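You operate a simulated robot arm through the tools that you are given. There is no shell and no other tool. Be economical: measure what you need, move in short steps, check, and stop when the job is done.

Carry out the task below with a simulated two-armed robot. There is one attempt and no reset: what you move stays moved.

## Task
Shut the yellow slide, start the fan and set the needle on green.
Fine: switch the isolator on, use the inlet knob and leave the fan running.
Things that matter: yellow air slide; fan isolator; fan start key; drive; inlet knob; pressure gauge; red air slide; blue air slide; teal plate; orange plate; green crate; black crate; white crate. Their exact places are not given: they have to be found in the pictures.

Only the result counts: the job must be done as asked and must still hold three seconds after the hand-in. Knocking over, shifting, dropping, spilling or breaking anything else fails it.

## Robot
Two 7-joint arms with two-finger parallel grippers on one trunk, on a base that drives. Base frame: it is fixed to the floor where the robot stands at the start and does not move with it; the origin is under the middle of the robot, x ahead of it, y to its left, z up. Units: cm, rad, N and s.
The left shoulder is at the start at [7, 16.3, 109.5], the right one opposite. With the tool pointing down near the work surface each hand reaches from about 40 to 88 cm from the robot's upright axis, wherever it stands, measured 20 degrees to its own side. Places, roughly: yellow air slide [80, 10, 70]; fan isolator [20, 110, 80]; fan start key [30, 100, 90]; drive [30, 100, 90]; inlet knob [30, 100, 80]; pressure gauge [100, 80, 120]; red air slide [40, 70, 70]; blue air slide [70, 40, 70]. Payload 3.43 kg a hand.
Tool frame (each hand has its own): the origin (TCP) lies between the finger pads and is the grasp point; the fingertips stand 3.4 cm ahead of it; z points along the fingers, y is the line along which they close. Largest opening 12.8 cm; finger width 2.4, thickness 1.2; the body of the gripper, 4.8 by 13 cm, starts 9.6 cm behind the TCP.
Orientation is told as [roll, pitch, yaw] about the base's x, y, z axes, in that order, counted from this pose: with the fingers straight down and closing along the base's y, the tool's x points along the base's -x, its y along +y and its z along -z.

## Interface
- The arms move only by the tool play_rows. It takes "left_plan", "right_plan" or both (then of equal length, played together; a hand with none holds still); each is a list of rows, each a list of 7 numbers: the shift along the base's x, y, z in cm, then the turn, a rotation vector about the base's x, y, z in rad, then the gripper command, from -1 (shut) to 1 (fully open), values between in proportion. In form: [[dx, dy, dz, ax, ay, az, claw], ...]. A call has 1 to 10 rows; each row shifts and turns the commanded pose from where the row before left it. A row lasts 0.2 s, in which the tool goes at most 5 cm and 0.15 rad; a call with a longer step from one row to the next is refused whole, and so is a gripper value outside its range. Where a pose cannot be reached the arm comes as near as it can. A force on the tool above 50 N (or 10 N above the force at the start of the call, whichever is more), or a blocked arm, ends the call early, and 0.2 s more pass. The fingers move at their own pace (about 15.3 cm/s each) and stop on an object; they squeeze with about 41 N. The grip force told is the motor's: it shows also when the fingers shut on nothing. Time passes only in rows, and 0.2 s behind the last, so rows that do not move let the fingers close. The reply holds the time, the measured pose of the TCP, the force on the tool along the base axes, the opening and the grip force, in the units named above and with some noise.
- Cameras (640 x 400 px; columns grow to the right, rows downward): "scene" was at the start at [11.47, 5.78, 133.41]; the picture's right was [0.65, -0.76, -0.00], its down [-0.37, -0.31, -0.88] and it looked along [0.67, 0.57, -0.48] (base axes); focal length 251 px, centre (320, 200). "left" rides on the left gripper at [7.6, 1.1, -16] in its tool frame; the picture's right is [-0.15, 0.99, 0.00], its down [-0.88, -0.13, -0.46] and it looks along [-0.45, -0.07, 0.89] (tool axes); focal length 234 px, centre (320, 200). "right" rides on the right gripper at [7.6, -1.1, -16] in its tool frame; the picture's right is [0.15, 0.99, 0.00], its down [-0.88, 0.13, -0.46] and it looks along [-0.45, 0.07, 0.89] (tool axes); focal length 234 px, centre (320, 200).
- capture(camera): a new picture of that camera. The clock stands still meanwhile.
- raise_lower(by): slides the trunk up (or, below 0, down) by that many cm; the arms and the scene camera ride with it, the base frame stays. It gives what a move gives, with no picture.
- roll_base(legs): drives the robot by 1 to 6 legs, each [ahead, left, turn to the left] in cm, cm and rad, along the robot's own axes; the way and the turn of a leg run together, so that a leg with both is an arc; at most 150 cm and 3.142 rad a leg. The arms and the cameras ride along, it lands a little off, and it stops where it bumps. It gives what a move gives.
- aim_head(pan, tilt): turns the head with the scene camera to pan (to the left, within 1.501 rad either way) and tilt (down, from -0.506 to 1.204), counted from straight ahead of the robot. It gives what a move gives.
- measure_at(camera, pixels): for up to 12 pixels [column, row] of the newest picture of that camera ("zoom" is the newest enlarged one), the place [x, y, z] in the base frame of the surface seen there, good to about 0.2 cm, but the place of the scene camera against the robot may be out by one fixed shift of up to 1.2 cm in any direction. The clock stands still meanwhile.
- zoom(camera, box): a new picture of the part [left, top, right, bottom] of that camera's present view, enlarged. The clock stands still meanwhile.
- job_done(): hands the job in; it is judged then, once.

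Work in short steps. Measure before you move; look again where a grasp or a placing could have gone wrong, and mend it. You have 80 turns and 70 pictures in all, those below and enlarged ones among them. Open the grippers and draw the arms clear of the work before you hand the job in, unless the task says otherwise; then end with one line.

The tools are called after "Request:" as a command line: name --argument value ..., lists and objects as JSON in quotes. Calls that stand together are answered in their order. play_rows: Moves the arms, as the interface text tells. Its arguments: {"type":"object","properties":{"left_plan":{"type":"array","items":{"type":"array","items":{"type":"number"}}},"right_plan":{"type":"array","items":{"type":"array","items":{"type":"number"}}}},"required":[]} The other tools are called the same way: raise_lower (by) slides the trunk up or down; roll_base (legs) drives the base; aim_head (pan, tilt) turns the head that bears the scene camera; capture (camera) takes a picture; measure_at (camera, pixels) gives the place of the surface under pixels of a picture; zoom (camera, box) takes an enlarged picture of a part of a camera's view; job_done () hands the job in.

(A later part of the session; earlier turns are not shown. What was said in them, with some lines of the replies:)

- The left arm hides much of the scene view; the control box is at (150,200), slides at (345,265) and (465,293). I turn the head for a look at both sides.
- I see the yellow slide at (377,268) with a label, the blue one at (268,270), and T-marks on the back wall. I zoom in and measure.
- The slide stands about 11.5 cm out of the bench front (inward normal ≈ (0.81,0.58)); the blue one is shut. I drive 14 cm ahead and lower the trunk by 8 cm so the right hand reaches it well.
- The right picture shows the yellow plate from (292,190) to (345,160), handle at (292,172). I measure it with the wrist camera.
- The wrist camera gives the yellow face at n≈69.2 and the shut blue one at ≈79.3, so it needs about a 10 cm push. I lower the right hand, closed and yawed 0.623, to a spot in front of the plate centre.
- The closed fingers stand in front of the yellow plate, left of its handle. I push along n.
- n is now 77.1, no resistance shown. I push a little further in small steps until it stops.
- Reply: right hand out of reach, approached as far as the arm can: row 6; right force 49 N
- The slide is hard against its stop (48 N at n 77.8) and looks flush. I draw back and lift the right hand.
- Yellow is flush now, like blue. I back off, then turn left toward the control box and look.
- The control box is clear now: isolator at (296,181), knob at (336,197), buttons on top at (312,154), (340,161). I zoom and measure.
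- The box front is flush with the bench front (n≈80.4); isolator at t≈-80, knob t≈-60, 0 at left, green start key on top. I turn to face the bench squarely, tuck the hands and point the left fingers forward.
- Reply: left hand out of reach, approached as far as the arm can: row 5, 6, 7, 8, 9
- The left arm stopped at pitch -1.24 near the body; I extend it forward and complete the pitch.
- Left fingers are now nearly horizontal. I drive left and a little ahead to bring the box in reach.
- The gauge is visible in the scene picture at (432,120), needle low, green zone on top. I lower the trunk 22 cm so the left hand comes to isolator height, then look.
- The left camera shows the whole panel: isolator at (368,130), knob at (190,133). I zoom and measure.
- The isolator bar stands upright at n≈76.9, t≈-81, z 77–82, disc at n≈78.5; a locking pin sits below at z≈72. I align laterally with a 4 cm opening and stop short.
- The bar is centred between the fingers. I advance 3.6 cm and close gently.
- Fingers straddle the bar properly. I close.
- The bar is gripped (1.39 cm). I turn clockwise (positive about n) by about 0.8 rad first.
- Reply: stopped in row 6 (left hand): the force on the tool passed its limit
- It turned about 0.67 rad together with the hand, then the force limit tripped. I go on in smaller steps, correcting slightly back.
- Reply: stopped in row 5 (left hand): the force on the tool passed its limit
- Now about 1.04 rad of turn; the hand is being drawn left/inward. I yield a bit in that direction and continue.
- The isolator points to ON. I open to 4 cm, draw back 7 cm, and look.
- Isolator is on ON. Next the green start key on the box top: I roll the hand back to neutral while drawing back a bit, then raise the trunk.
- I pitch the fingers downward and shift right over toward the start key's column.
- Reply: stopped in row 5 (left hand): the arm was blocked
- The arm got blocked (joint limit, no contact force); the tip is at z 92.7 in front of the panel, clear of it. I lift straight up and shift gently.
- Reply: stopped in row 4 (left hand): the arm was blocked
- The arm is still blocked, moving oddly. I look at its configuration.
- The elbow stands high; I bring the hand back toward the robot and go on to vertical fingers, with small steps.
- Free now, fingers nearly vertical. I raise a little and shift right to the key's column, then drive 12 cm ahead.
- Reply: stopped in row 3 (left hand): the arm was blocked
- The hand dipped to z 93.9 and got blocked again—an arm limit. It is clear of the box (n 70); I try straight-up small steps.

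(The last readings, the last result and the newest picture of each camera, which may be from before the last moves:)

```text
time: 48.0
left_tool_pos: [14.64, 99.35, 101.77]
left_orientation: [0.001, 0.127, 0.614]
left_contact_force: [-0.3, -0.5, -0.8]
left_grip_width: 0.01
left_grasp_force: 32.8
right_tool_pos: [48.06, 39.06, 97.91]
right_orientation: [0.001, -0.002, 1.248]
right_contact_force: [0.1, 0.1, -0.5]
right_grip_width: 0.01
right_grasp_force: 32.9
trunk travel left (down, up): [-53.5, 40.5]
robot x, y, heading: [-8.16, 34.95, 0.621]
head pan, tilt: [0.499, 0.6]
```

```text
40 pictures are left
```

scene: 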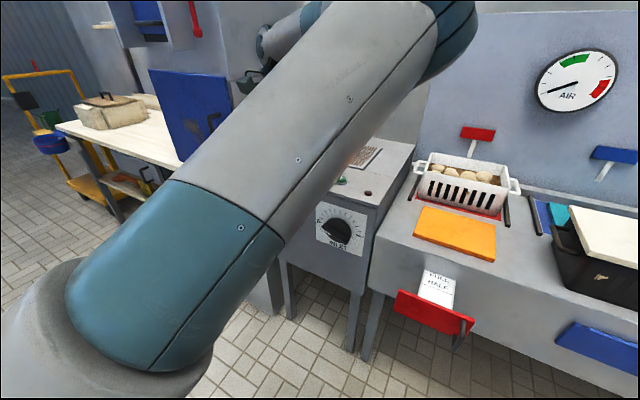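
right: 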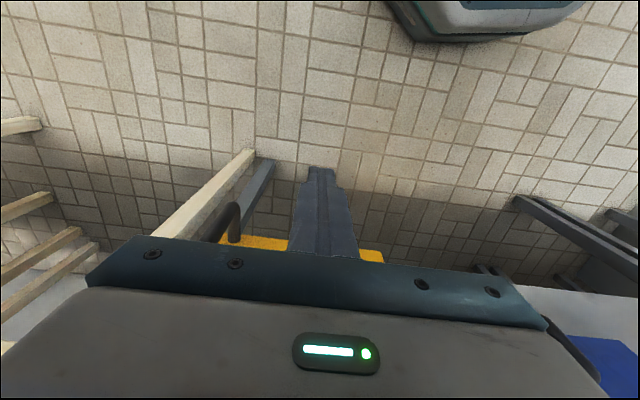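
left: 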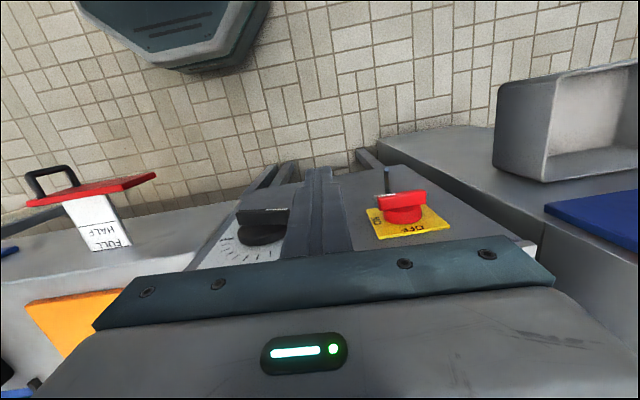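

The elbow sits to the right of the hand, so moving the hand right folds the arm into its limits. I do the sideways move with the base instead: 9.5 cm right.

Request:
roll_base --legs '[[0, -9.5, 0]]'

Request:
play_rows --left_plan '[[1.2, 0.87, 0.3, 0, 0, 0, -1], [1.2, 0.87, 0.3, 0, 0, 0, -1], [1.2, 0.87, 0.3, 0, 0, 0, -1], [1.2, 0.87, 0, 0, 0, 0, -1], [1.2, 0.87, 0, 0, 0, 0, -1]]'

Request:
capture --camera "left"

```text
time: 49.1
left_tool_pos: [20.27, 91.56, 101.76]
left_orientation: [-0.001, 0.123, 0.614]
left_contact_force: [-0.4, -0.4, -0.4]
left_grip_width: 0.01
left_grasp_force: 33.2
right_tool_pos: [53.81, 31.31, 97.9]
right_orientation: [0.0, -0.003, 1.247]
right_contact_force: [0.4, 0.1, 0.2]
right_grip_width: 0.02
right_grasp_force: 33.5
trunk travel left (down, up): [-53.5, 40.5]
robot x, y, heading: [-2.66, 27.48, 0.622]
head pan, tilt: [0.499, 0.6]
```

```text
time: 50.3
left_tool_pos: [26.34, 96.11, 102.54]
left_orientation: [-0.005, 0.123, 0.613]
left_contact_force: [0.3, -0.2, 0.6]
left_grip_width: 0.0
left_grasp_force: 33.0
right_tool_pos: [53.7, 31.56, 97.8]
right_orientation: [-0.001, -0.001, 1.248]
right_contact_force: [0.5, 0.2, 0.4]
right_grip_width: 0.02
right_grasp_force: 32.8
trunk travel left (down, up): [-53.5, 40.5]
robot x, y, heading: [-2.83, 27.47, 0.624]
head pan, tilt: [0.499, 0.6]
```

```text
39 pictures are left
```

left: 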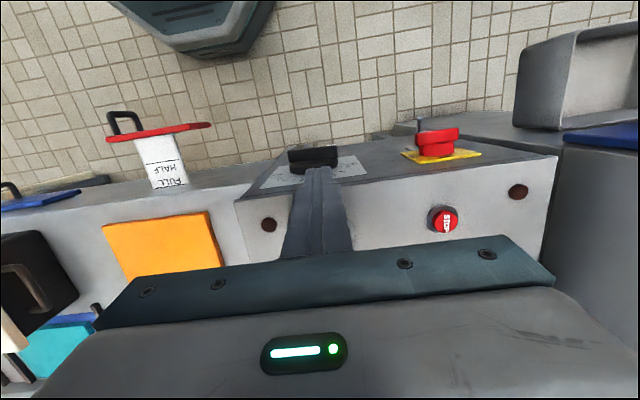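

Working well. Red key shows at (444,220), the screws at (268,225) and (518,192); I measure these to check the scene camera's green-key coordinates.

Request:
measure_at --camera "left" --pixels '[[444, 220], [268, 225], [518, 192], [433, 222], [380, 215], [445, 208]]'

Request:
measure_at --camera "scene" --pixels '[[341, 181], [367, 193]]'

```text
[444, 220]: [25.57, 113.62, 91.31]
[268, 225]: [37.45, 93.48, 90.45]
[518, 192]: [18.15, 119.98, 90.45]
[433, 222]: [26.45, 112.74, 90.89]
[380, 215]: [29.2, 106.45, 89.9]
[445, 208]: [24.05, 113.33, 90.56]
```

```text
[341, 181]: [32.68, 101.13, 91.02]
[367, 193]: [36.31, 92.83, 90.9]
```

Scene offset ≈(0.9,0.8,0); green key then at about (33.9,101.9), top z≈91.5. I straighten the fingers and move above it.

Request:
play_rows --left_plan '[[1.25, 0.95, 0, 0.036, -0.05, 0, -1], [1.25, 0.95, 0, 0.036, -0.05, 0, -1], [1.25, 0.95, 0, 0, 0, 0, -1], [1.25, 0.95, 0, 0, 0, 0, -1], [1.25, 0.95, 0, 0, 0, 0, -1], [1.25, 0.95, 0, 0, 0, 0, -1]]'

Request:
capture --camera "left"

Request:
capture --camera "scene"

```text
time: 51.7
left_tool_pos: [33.71, 101.83, 102.61]
left_orientation: [-0.002, 0.001, 0.615]
left_contact_force: [-0.3, 0.0, 0.4]
left_grip_width: 0.01
left_grasp_force: 33.3
right_tool_pos: [53.65, 31.45, 97.9]
right_orientation: [0.002, 0.001, 1.247]
right_contact_force: [1.2, 0.9, 0.0]
right_grip_width: 0.02
right_grasp_force: 32.8
trunk travel left (down, up): [-53.5, 40.5]
robot x, y, heading: [-3.13, 27.5, 0.619]
head pan, tilt: [0.499, 0.6]
```

```text
38 pictures are left
```

left: 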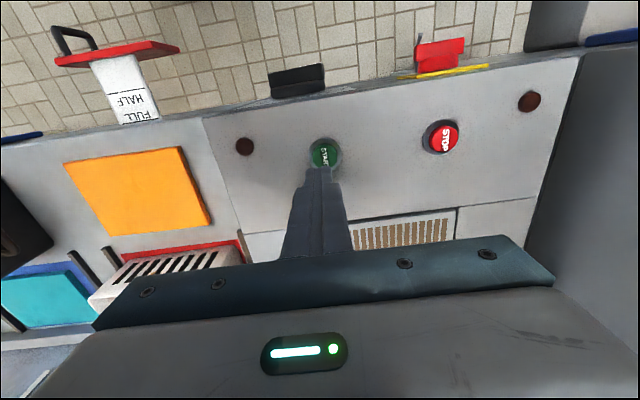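

```text
37 pictures are left
```

scene: 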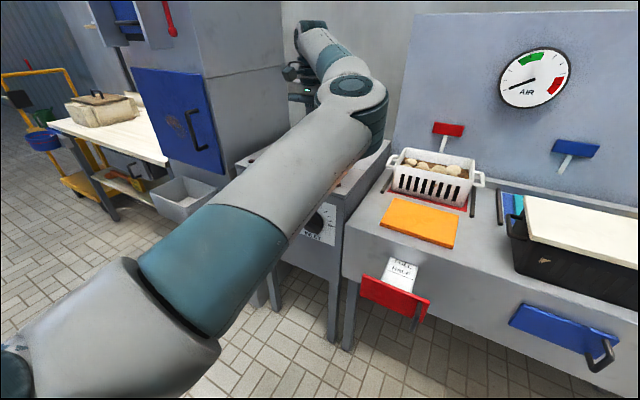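

The START key is visible at (325,153) just beyond the fingertips; I measure it.

Request:
measure_at --camera "left" --pixels '[[325, 148], [325, 158], [316, 153], [334, 153], [441, 138]]'

```text
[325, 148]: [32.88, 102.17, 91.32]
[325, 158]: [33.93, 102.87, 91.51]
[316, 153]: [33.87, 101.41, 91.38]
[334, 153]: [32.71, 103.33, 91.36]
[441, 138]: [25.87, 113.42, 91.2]
```

Key centre ≈(33.4,102.4,91.4). I correct by (-0.3,0.5) and press down until it resists.

Request:
play_rows --left_plan '[[-0.3, 0.55, -1.8, 0, 0, 0, -1], [0, 0, -1.8, 0, 0, 0, -1], [0, 0, -1.8, 0, 0, 0, -1], [0, 0, -1.4, 0, 0, 0, -1], [0, 0, -0.4, 0, 0, 0, -1], [0, 0, -0.4, 0, 0, 0, -1], [0, 0, -0.4, 0, 0, 0, -1], [0, 0, -0.3, 0, 0, 0, -1]]'

Request:
capture --camera "scene"

```text
time: 53.5
left_tool_pos: [33.41, 102.21, 94.42]
left_orientation: [0.0, 0.0, 0.614]
left_contact_force: [-0.1, 0.9, 2.6]
left_grip_width: 0.0
left_grasp_force: 32.7
right_tool_pos: [53.56, 31.38, 97.98]
right_orientation: [0.003, -0.003, 1.249]
right_contact_force: [-0.5, 0.1, -1.2]
right_grip_width: 0.0
right_grasp_force: 33.2
trunk travel left (down, up): [-53.5, 40.5]
robot x, y, heading: [-2.63, 27.56, 0.624]
head pan, tilt: [0.499, 0.6]
```

```text
36 pictures are left
```

scene: 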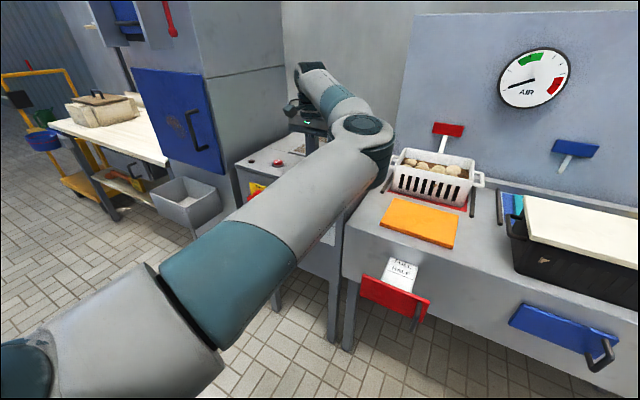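

Contact just begun (2.6 N at tip z 91.0). I press a bit further.

Request:
play_rows --left_plan '[[0, 0, -0.25, 0, 0, 0, -1], [0, 0, -0.25, 0, 0, 0, -1], [0, 0, -0.2, 0, 0, 0, -1], [0, 0, 0, 0, 0, 0, -1]]'

Request:
zoom --camera "scene" --box '[480, 30, 600, 120]'

```text
time: 54.5
left_tool_pos: [33.45, 102.2, 94.0]
left_orientation: [0.002, -0.002, 0.614]
left_contact_force: [1.3, 10.7, 22.0]
left_grip_width: 0.0
left_grasp_force: 33.3
right_tool_pos: [53.62, 31.35, 97.93]
right_orientation: [0.0, -0.001, 1.247]
right_contact_force: [0.1, 0.4, 0.5]
right_grip_width: 0.0
right_grasp_force: 33.1
trunk travel left (down, up): [-53.5, 40.5]
robot x, y, heading: [-2.43, 27.46, 0.621]
head pan, tilt: [0.499, 0.6]
```

```text
4.44 times, centred on (540, 75) of scene
```

zoom: 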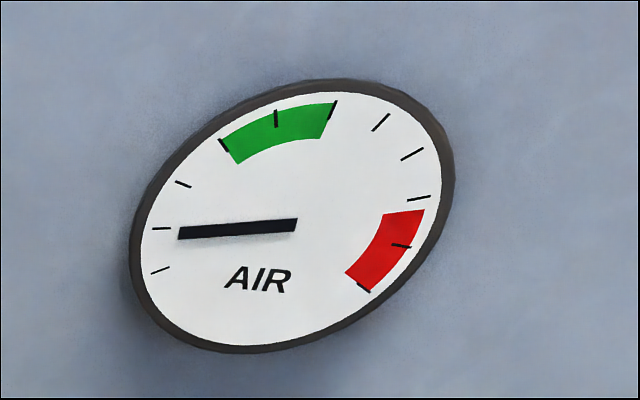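

The key is down with 22 N and the needle has moved up somewhat. I lift off and look at the gauge and the key.

Request:
play_rows --left_plan '[[0, 0, 1.5, 0, 0, 0, -1], [0, 0, 3, 0, 0, 0, -1], [0, 0, 4, 0, 0, 0, -1], [0, 0, 4, 0, 0, 0, -1], [0, 0, 0, 0, 0, 0, -1], [0, 0, 0, 0, 0, 0, -1], [0, 0, 0, 0, 0, 0, -1]]'

Request:
zoom --camera "scene" --box '[480, 30, 600, 120]'

Request:
capture --camera "left"

```text
time: 56.1
left_tool_pos: [33.44, 102.13, 106.25]
left_orientation: [-0.001, 0.001, 0.613]
left_contact_force: [-0.1, 0.6, -0.6]
left_grip_width: 0.02
left_grasp_force: 32.9
right_tool_pos: [53.63, 31.35, 97.87]
right_orientation: [-0.001, 0.002, 1.247]
right_contact_force: [-0.3, 0.9, -0.4]
right_grip_width: 0.0
right_grasp_force: 33.0
trunk travel left (down, up): [-53.5, 40.5]
robot x, y, heading: [-2.66, 27.72, 0.626]
head pan, tilt: [0.499, 0.6]
```

```text
4.44 times, centred on (540, 75) of scene
```

zoom: 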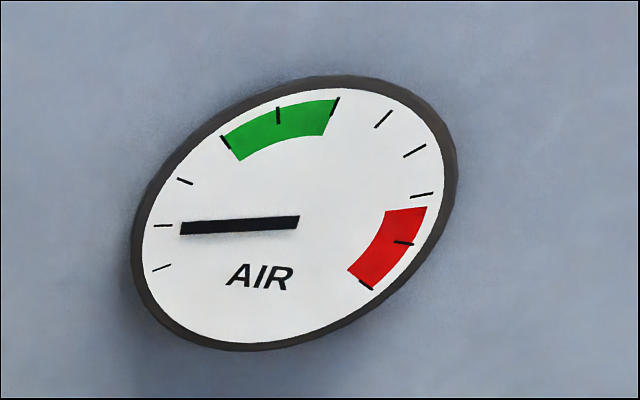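

```text
33 pictures are left
```

left: 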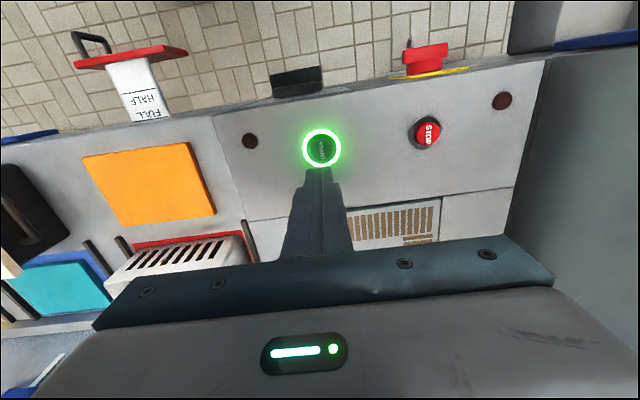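

The START key's ring is lit: the fan runs. The needle is at a low value. I drive back 17 cm and pitch the fingers forward again for the knob.

Request:
roll_base --legs '[[-17, 0, 0]]'

Request:
play_rows --left_plan '[[0, 0, 0, 0.0816, -0.1137, 0, -0.4], [0, 0, 0, 0.0816, -0.1137, 0, -0.4], [0, 0, 0, 0.0816, -0.1137, 0, -0.4], [0, 0, 0, 0.0816, -0.1137, 0, -0.4], [0, 0, 0, 0.0816, -0.1137, 0, -0.4], [0, 0, 0, 0.0816, -0.1137, 0, -0.4], [0, 0, 0, 0.0816, -0.1137, 0, -0.4], [0, 0, 0, 0.0816, -0.1137, 0, -0.4], [0, 0, 0, 0.0816, -0.1137, 0, -0.4], [0, 0, 0, 0.0816, -0.1137, 0, -0.4]]'

```text
time: 57.6
left_tool_pos: [19.37, 91.9, 106.31]
left_orientation: [-0.004, 0.001, 0.613]
left_contact_force: [0.0, 0.3, 0.2]
left_grip_width: 0.02
left_grasp_force: 32.9
right_tool_pos: [39.55, 21.35, 97.82]
right_orientation: [0.0, -0.002, 1.247]
right_contact_force: [0.2, -0.1, 0.2]
right_grip_width: 0.0
right_grasp_force: 32.9
trunk travel left (down, up): [-53.5, 40.5]
robot x, y, heading: [-16.53, 17.37, 0.625]
head pan, tilt: [0.499, 0.6]
```

```text
time: 59.8
left_tool_pos: [17.07, 95.22, 107.28]
left_orientation: [0.051, -1.392, 0.569]
left_contact_force: [0.0, -0.7, -0.1]
left_grip_width: 3.85
left_grasp_force: 0.1
left hand out of reach, approached as far as the arm can: row 10
right_tool_pos: [39.64, 21.19, 98.02]
right_orientation: [-0.001, -0.002, 1.248]
right_contact_force: [-1.1, -0.6, 0.8]
right_grip_width: 0.0
right_grasp_force: 32.9
trunk travel left (down, up): [-53.5, 40.5]
robot x, y, heading: [-16.37, 17.52, 0.631]
head pan, tilt: [0.499, 0.6]
```

Now the roll: about -1.45 rad around n, so that turning the knob clockwise later brings the wrist back through neutral.

Request:
play_rows --left_plan '[[0.3, 0.2, 0, -0.115, -0.087, 0, -0.4], [0.3, 0.2, 0, -0.115, -0.087, 0, -0.4], [0.3, 0.2, 0, -0.115, -0.087, 0, -0.4], [0.3, 0.2, 0, -0.115, -0.087, 0, -0.4], [0, 0, 0, -0.115, -0.087, 0, -0.4], [0, 0, 0, -0.115, -0.087, 0, -0.4], [0, 0, 0, -0.115, -0.087, 0, -0.4], [0, 0, 0, -0.115, -0.087, 0, -0.4], [0, 0, 0, -0.115, -0.087, 0, -0.4], [0, 0, 0, -0.115, -0.087, 0, -0.4]]'

```text
time: 62.0
left_tool_pos: [18.38, 96.01, 107.29]
left_orientation: [-1.574, -0.139, 2.043]
left_contact_force: [0.0, 0.2, 0.6]
left_grip_width: 3.83
left_grasp_force: 0.0
right_tool_pos: [39.63, 21.24, 97.92]
right_orientation: [-0.002, 0.002, 1.245]
right_contact_force: [-0.6, 0.4, 0.2]
right_grip_width: 0.02
right_grasp_force: 33.0
trunk travel left (down, up): [-53.5, 40.5]
robot x, y, heading: [-16.41, 17.59, 0.621]
head pan, tilt: [0.499, 0.6]
```

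Closing axis is now near vertical; a yaw error of 0.15 remains. I correct it, drive right 6.5 cm and lower the trunk 28 cm (tips at n≈74, bar front at 76.9).

Request:
play_rows --left_plan '[[-0.8, -0.6, 0, 0, 0, 0.075, -0.4], [-0.8, -0.6, 0, 0, 0, 0.075, -0.4]]'

Request:
roll_base --legs '[[0, -6.5, 0]]'

Request:
raise_lower --by -28

Request:
capture --camera "left"

Request:
capture --camera "scene"

```text
time: 62.6
left_tool_pos: [16.92, 94.8, 107.27]
left_orientation: [-1.573, -0.144, 2.195]
left_contact_force: [-0.4, 1.2, 0.8]
left_grip_width: 3.84
left_grasp_force: 0.0
right_tool_pos: [39.58, 21.2, 97.93]
right_orientation: [0.001, -0.003, 1.246]
right_contact_force: [0.2, -1.2, -0.7]
right_grip_width: 0.0
right_grasp_force: 33.5
trunk travel left (down, up): [-53.5, 40.5]
robot x, y, heading: [-16.63, 17.46, 0.624]
head pan, tilt: [0.499, 0.6]
```

```text
time: 63.5
left_tool_pos: [20.65, 89.55, 107.34]
left_orientation: [-1.573, -0.142, 2.196]
left_contact_force: [1.1, 0.0, 0.2]
left_grip_width: 3.84
left_grasp_force: 0.0
right_tool_pos: [43.59, 16.12, 97.9]
right_orientation: [0.003, -0.002, 1.248]
right_contact_force: [-0.1, 0.2, 0.2]
right_grip_width: 0.0
right_grasp_force: 32.8
trunk travel left (down, up): [-53.5, 40.5]
robot x, y, heading: [-13.06, 12.11, 0.622]
head pan, tilt: [0.499, 0.6]
```

```text
time: 66.4
left_tool_pos: [20.62, 89.61, 79.17]
left_orientation: [-1.574, -0.141, 2.196]
left_contact_force: [0.6, 0.9, 0.2]
left_grip_width: 3.82
left_grasp_force: 0.1
right_tool_pos: [43.51, 16.17, 69.87]
right_orientation: [0.0, -0.002, 1.247]
right_contact_force: [-1.1, -1.1, -0.1]
right_grip_width: 0.0
right_grasp_force: 32.9
trunk travel left (down, up): [-25.5, 68.5]
robot x, y, heading: [-12.78, 12.4, 0.623]
head pan, tilt: [0.499, 0.6]
```

```text
32 pictures are left
```

left: 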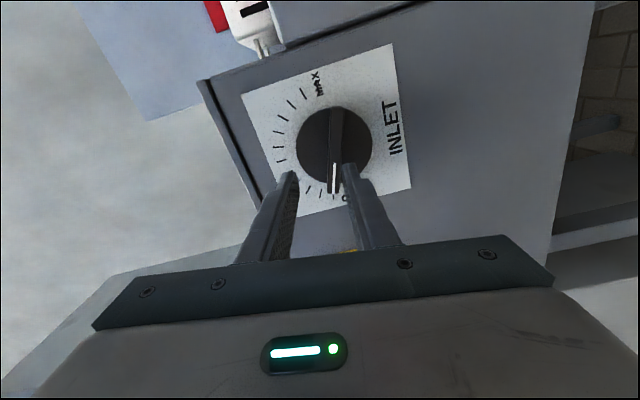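

```text
31 pictures are left
```

scene: 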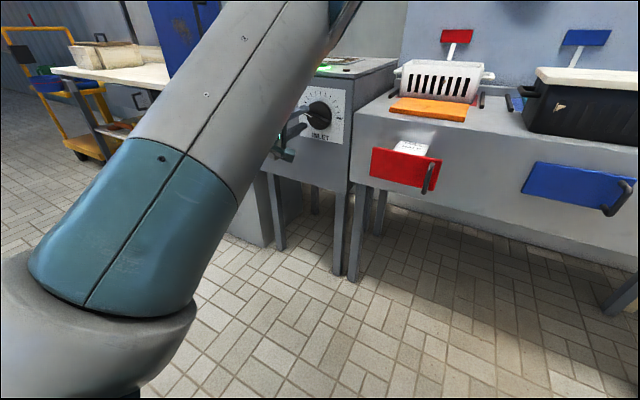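

The knob is in view at (335,145), its bar between the fingers but nearer the lower one. I measure it.

Request:
measure_at --camera "left" --pixels '[[335, 112], [335, 130], [335, 150], [334, 170], [334, 190], [365, 135], [308, 135], [345, 199]]'

Request:
zoom --camera "left" --box '[235, 60, 425, 220]'

Request:
aim_head --pan 0.1 --tilt 0.2

Request:
capture --camera "scene"

```text
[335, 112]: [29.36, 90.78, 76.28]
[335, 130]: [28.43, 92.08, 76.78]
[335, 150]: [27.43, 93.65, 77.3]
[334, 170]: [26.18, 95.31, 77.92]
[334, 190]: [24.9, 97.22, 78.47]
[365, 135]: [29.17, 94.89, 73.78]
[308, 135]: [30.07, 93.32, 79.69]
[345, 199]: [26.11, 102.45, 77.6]
```

```text
2.50 times, centred on (330, 140) of left
```

zoom: 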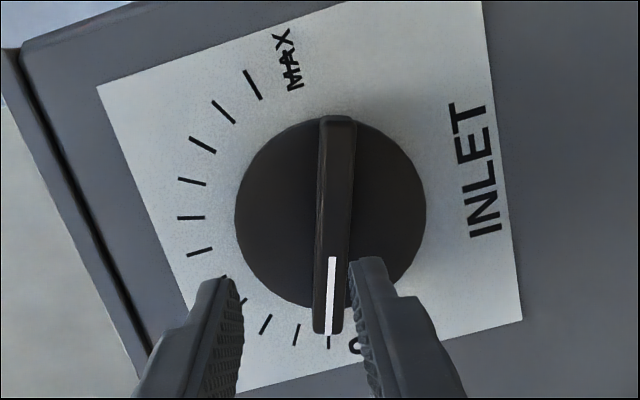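

```text
time: 67.2
left_tool_pos: [20.53, 89.56, 79.23]
left_orientation: [-1.572, -0.143, 2.195]
left_contact_force: [-0.1, -0.6, 0.3]
left_grip_width: 3.84
left_grasp_force: 0.1
right_tool_pos: [43.35, 16.1, 69.88]
right_orientation: [0.0, -0.001, 1.247]
right_contact_force: [-0.5, -1.1, -0.5]
right_grip_width: 0.0
right_grasp_force: 32.8
trunk travel left (down, up): [-25.5, 68.5]
robot x, y, heading: [-13.11, 12.24, 0.621]
head pan, tilt: [0.099, 0.201]
```

```text
29 pictures are left
```

scene: 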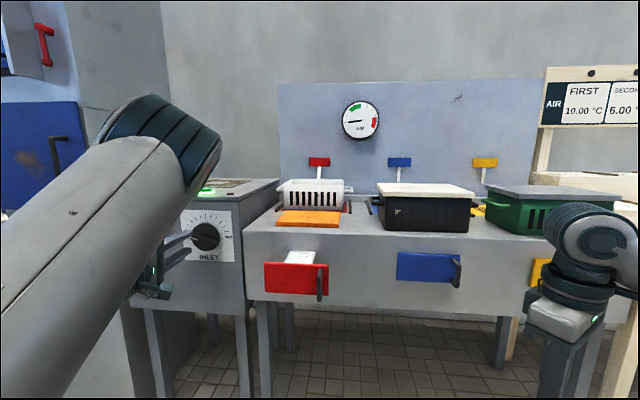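

Bar centre (27.1,94.0,77.4), tilted 0.27 with the left end up; grasp TCP should be (25.6,92.9,77.4). The scene view now shows gauge and knob together. I align and advance.

Request:
play_rows --left_plan '[[0.1, -0.1, -0.9, 0.053, 0.038, 0, -0.4], [0, 0, -0.9, 0.053, 0.038, 0, -0.4], [1.2, 0.85, 0, 0, 0, 0, -0.4], [1.2, 0.85, 0, 0, 0, 0, -0.4], [1.2, 0.85, 0, 0, 0, 0, -0.4]]'

Request:
zoom --camera "left" --box '[235, 60, 425, 220]'

```text
time: 68.5
left_tool_pos: [24.19, 92.0, 77.52]
left_orientation: [-1.571, -0.273, 2.196]
left_contact_force: [-0.3, 1.0, -0.6]
left_grip_width: 3.82
left_grasp_force: 0.1
right_tool_pos: [43.46, 16.01, 69.87]
right_orientation: [0.001, 0.002, 1.249]
right_contact_force: [-0.6, -0.4, 0.6]
right_grip_width: 0.0
right_grasp_force: 33.3
trunk travel left (down, up): [-25.5, 68.5]
robot x, y, heading: [-12.9, 12.15, 0.623]
head pan, tilt: [0.099, 0.201]
```

```text
2.50 times, centred on (330, 140) of left
```

zoom: 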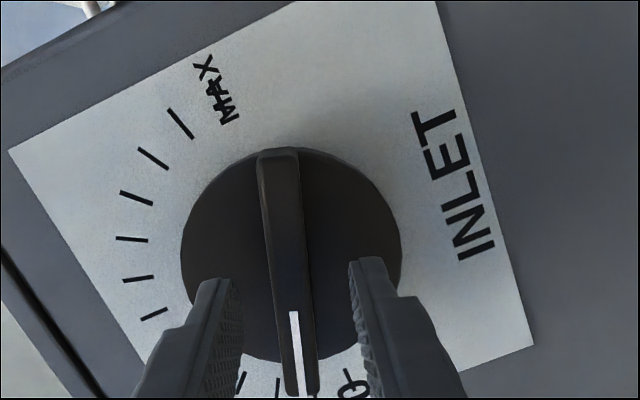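

Bar is centred between the fingers. I advance 1.6 cm and close.

Request:
play_rows --left_plan '[[0.65, 0.47, -0.05, 0, 0, 0, -0.4], [0.65, 0.47, -0.05, 0, 0, 0, -0.4], [0, 0, 0, 0, 0, 0, -1], [0, 0, 0, 0, 0, 0, -1], [0, 0, 0, 0, 0, 0, -1]]'

Request:
zoom --camera "scene" --box '[320, 80, 400, 160]'

```text
time: 69.7
left_tool_pos: [25.51, 92.88, 77.59]
left_orientation: [-1.577, -0.274, 2.196]
left_contact_force: [5.9, 7.3, 12.3]
left_grip_width: 1.39
left_grasp_force: 45.1
right_tool_pos: [43.5, 16.16, 69.98]
right_orientation: [0.002, 0.0, 1.248]
right_contact_force: [-0.1, 0.0, 0.3]
right_grip_width: 0.0
right_grasp_force: 33.3
trunk travel left (down, up): [-25.5, 68.5]
robot x, y, heading: [-12.62, 12.31, 0.621]
head pan, tilt: [0.099, 0.201]
```

```text
5.00 times, centred on (360, 120) of scene
```

zoom: 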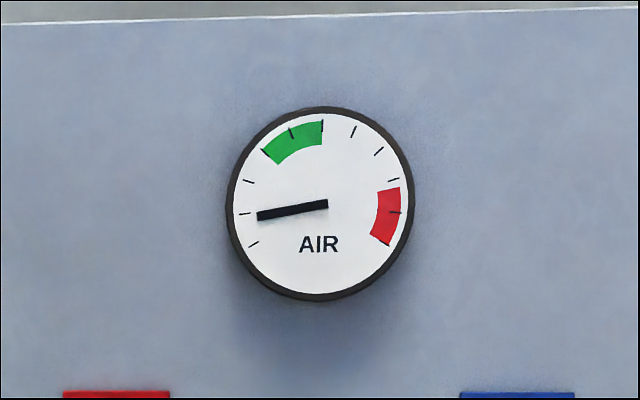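

The knob is gripped (1.39 cm). Needle sits just below tick 2; I turn clockwise about 0.5 rad and check.

Request:
play_rows --left_plan '[[0.05, 0.05, 0.12, 0.065, 0.047, 0, -1], [0, 0, 0, 0.065, 0.047, 0, -1], [0, 0, 0, 0.065, 0.047, 0, -1], [0, 0, 0, 0.065, 0.047, 0, -1], [0, 0, 0, 0.065, 0.047, 0, -1], [0, 0, 0, 0.065, 0.047, 0, -1], [0, 0, 0, 0, 0, 0, -1], [0, 0, 0, 0, 0, 0, -1]]'

Request:
zoom --camera "scene" --box '[320, 80, 400, 160]'

```text
time: 71.5
left_tool_pos: [25.69, 93.03, 77.46]
left_orientation: [-1.574, -0.754, 2.194]
left_contact_force: [-4.7, -5.8, 3.5]
left_grip_width: 1.37
left_grasp_force: 45.2
right_tool_pos: [43.28, 16.05, 69.96]
right_orientation: [0.001, -0.001, 1.247]
right_contact_force: [-0.9, -0.3, 0.0]
right_grip_width: 0.0
right_grasp_force: 33.2
trunk travel left (down, up): [-25.5, 68.5]
robot x, y, heading: [-13.17, 12.23, 0.62]
head pan, tilt: [0.099, 0.201]
```

```text
5.00 times, centred on (360, 120) of scene
```

zoom: 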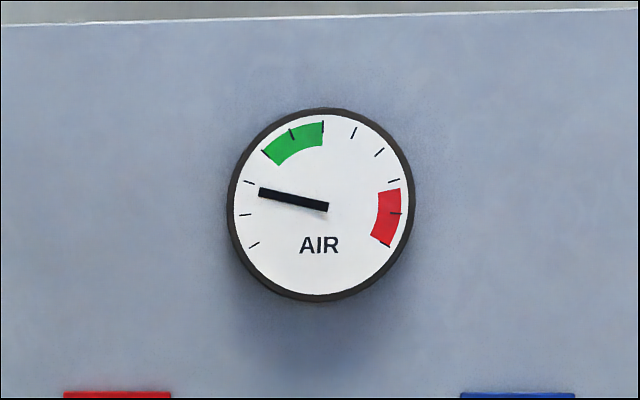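

Needle rose ~23° for 27° of knob. Green centre is ~53° further; I turn 0.8 rad more, then wait and read.

Request:
play_rows --left_plan '[[0, 0, 0, 0.081, 0.058, 0, -1], [0, 0, 0, 0.081, 0.058, 0, -1], [0, 0, 0, 0.081, 0.058, 0, -1], [0, 0, 0, 0.081, 0.058, 0, -1], [0, 0, 0, 0.081, 0.058, 0, -1], [0, 0, 0, 0.081, 0.058, 0, -1], [0, 0, 0, 0.081, 0.058, 0, -1], [0, 0, 0, 0.081, 0.058, 0, -1], [0, 0, 0, 0, 0, 0, -1], [0, 0, 0, 0, 0, 0, -1]]'

Request:
zoom --camera "scene" --box '[320, 80, 400, 160]'

```text
time: 73.7
left_tool_pos: [25.63, 93.05, 77.49]
left_orientation: [-1.738, -1.551, 2.359]
left_contact_force: [-8.8, -7.0, -0.6]
left_grip_width: 1.38
left_grasp_force: 44.4
right_tool_pos: [43.43, 16.17, 69.93]
right_orientation: [0.0, -0.002, 1.247]
right_contact_force: [0.8, 0.0, 0.5]
right_grip_width: 0.0
right_grasp_force: 33.0
trunk travel left (down, up): [-25.5, 68.5]
robot x, y, heading: [-12.86, 11.76, 0.63]
head pan, tilt: [0.099, 0.201]
```

```text
5.00 times, centred on (360, 120) of scene
```

zoom: 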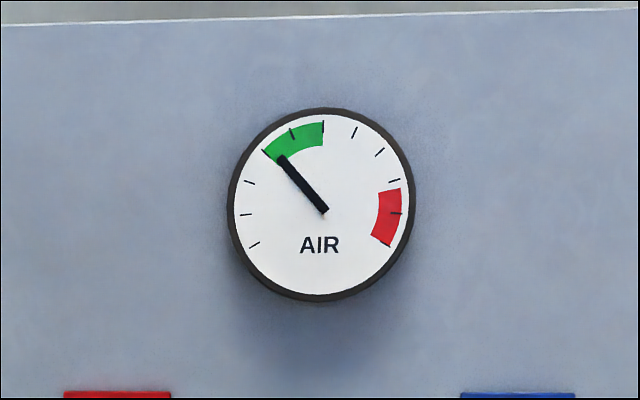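

Needle at the near edge of green (~51°). I turn 0.2 rad more, hold a second, and read.

Request:
play_rows --left_plan '[[0, 0, 0, 0.081, 0.058, 0, -1], [0, 0, 0, 0.081, 0.058, 0, -1], [0, 0, 0, 0, 0, 0, -1], [0, 0, 0, 0, 0, 0, -1], [0, 0, 0, 0, 0, 0, -1], [0, 0, 0, 0, 0, 0, -1], [0, 0, 0, 0, 0, 0, -1], [0, 0, 0, 0, 0, 0, -1]]'

Request:
zoom --camera "scene" --box '[320, 80, 400, 160]'

```text
time: 75.5
left_tool_pos: [25.58, 92.98, 77.53]
left_orientation: [1.586, -1.393, -0.965]
left_contact_force: [-12.4, -8.5, -3.4]
left_grip_width: 1.38
left_grasp_force: 45.3
right_tool_pos: [43.31, 16.07, 69.95]
right_orientation: [0.001, -0.001, 1.248]
right_contact_force: [0.3, 0.1, 0.1]
right_grip_width: 0.01
right_grasp_force: 32.9
trunk travel left (down, up): [-25.5, 68.5]
robot x, y, heading: [-12.62, 12.1, 0.628]
head pan, tilt: [0.099, 0.201]
```

```text
5.00 times, centred on (360, 120) of scene
```

zoom: 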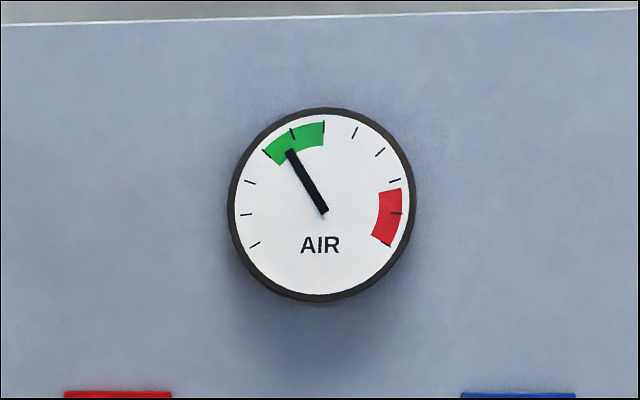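

Needle well in green, slightly left of its middle. A final 0.1 rad, then I open, hold, and read again.

Request:
play_rows --left_plan '[[0, 0, 0, 0.081, 0.058, 0, -1], [0, 0, 0, 0, 0, 0, -1], [0, 0, 0, 0, 0, 0, -1], [0, 0, 0, 0, 0, 0, -0.4], [0, 0, 0, 0, 0, 0, -0.4], [-1, -0.72, 0, 0, 0, 0, -0.4], [-1.5, -1.08, 0, 0, 0, 0, -0.4], [-2, -1.44, 0, 0, 0, 0, -0.4], [-2, -1.44, 0, 0, 0, 0, -0.4]]'

Request:
zoom --camera "scene" --box '[320, 80, 400, 160]'

Request:
capture --camera "left"

```text
time: 77.5
left_tool_pos: [19.12, 88.21, 77.36]
left_orientation: [1.583, -1.293, -0.962]
left_contact_force: [0.1, 0.1, -1.0]
left_grip_width: 3.84
left_grasp_force: 0.0
right_tool_pos: [43.46, 16.21, 69.95]
right_orientation: [0.0, -0.001, 1.247]
right_contact_force: [1.7, 0.2, 0.6]
right_grip_width: 0.0
right_grasp_force: 33.4
trunk travel left (down, up): [-25.5, 68.5]
robot x, y, heading: [-12.76, 12.3, 0.625]
head pan, tilt: [0.099, 0.201]
```

```text
5.00 times, centred on (360, 120) of scene
```

zoom: 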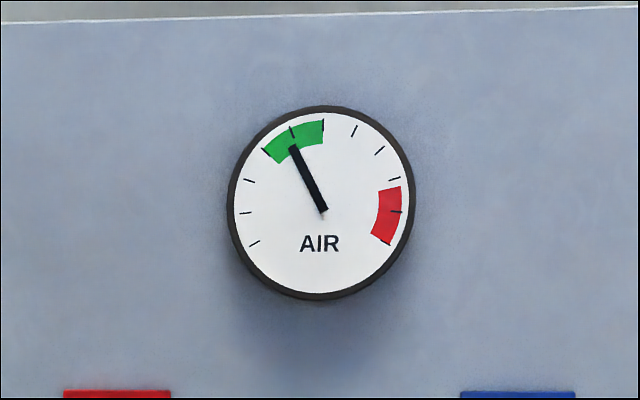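

```text
22 pictures are left
```

left: 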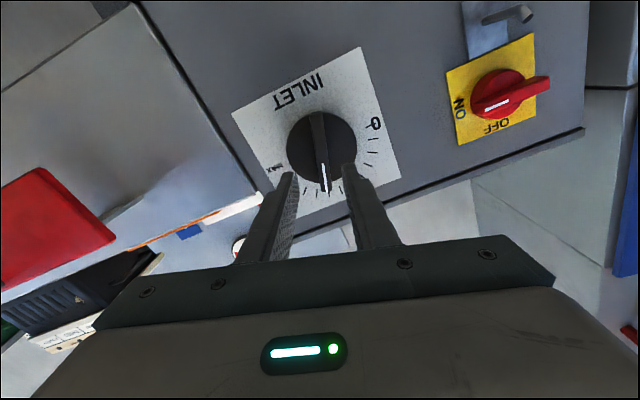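

Needle stands mid-green, knob released. I drive back 20 cm, open both grippers, let time pass and check everything.

Request:
roll_base --legs '[[-20, 0, 0]]'

Request:
play_rows --left_plan '[[0, 0, 0, 0, 0, 0, 1], [0, 0, 0, 0, 0, 0, 1], [0, 0, 0, 0, 0, 0, 1], [0, 0, 0, 0, 0, 0, 1], [0, 0, 0, 0, 0, 0, 1], [0, 0, 0, 0, 0, 0, 1], [0, 0, 0, 0, 0, 0, 1], [0, 0, 0, 0, 0, 0, 1], [0, 0, 0, 0, 0, 0, 1], [0, 0, 0, 0, 0, 0, 1]]' --right_plan '[[0, 0, 0, 0, 0, 0, 1], [0, 0, 0, 0, 0, 0, 1], [0, 0, 0, 0, 0, 0, 1], [0, 0, 0, 0, 0, 0, 1], [0, 0, 0, 0, 0, 0, 1], [0, 0, 0, 0, 0, 0, 1], [0, 0, 0, 0, 0, 0, 1], [0, 0, 0, 0, 0, 0, 1], [0, 0, 0, 0, 0, 0, 1], [0, 0, 0, 0, 0, 0, 1]]'

Request:
capture --camera "scene"

Request:
zoom --camera "scene" --box '[300, 80, 400, 160]'

```text
time: 79.0
left_tool_pos: [3.26, 76.46, 77.27]
left_orientation: [1.583, -1.292, -0.967]
left_contact_force: [-0.9, -0.5, 1.1]
left_grip_width: 3.8
left_grasp_force: 0.0
right_tool_pos: [27.06, 4.26, 69.86]
right_orientation: [0.001, -0.002, 1.244]
right_contact_force: [0.3, 0.1, -0.1]
right_grip_width: 0.01
right_grasp_force: 33.2
trunk travel left (down, up): [-25.5, 68.5]
robot x, y, heading: [-29.12, 0.66, 0.622]
head pan, tilt: [0.099, 0.201]
```

```text
time: 81.2
left_tool_pos: [3.27, 76.48, 77.19]
left_orientation: [1.582, -1.292, -0.966]
left_contact_force: [-0.2, 0.1, -1.0]
left_grip_width: 12.8
left_grasp_force: 0.1
right_tool_pos: [27.19, 4.05, 69.86]
right_orientation: [-0.002, -0.001, 1.244]
right_contact_force: [-0.4, -0.2, -0.6]
right_grip_width: 12.78
right_grasp_force: 0.1
trunk travel left (down, up): [-25.5, 68.5]
robot x, y, heading: [-29.24, 0.34, 0.62]
head pan, tilt: [0.099, 0.201]
```

```text
21 pictures are left
```

scene: 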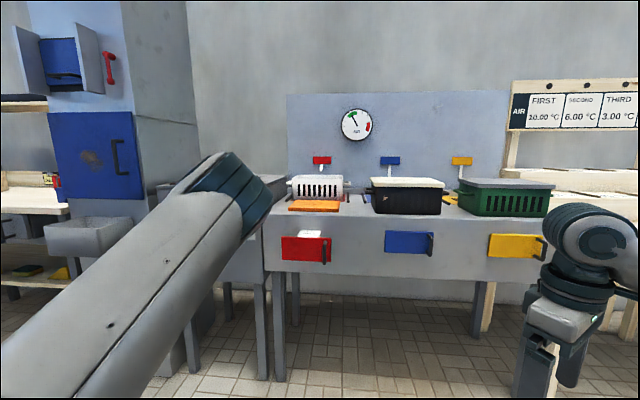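

```text
5.00 times, centred on (350, 120) of scene
```

zoom: 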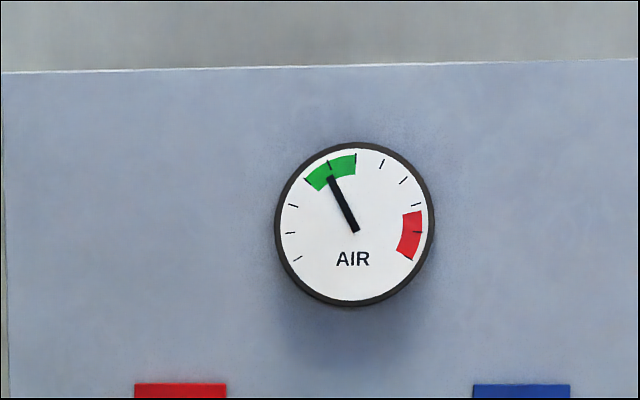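

Everything holds: the yellow slide is flush at (517,245), the needle is steady mid-green, the other slides are untouched, and both arms are clear with open grippers. I hand in.

Request:
job_done

```text
The job is handed in.
```

The yellow slide is shut, the isolator is on, the fan is running, and the inlet knob has the needle steady mid-green; I've handed the job in.
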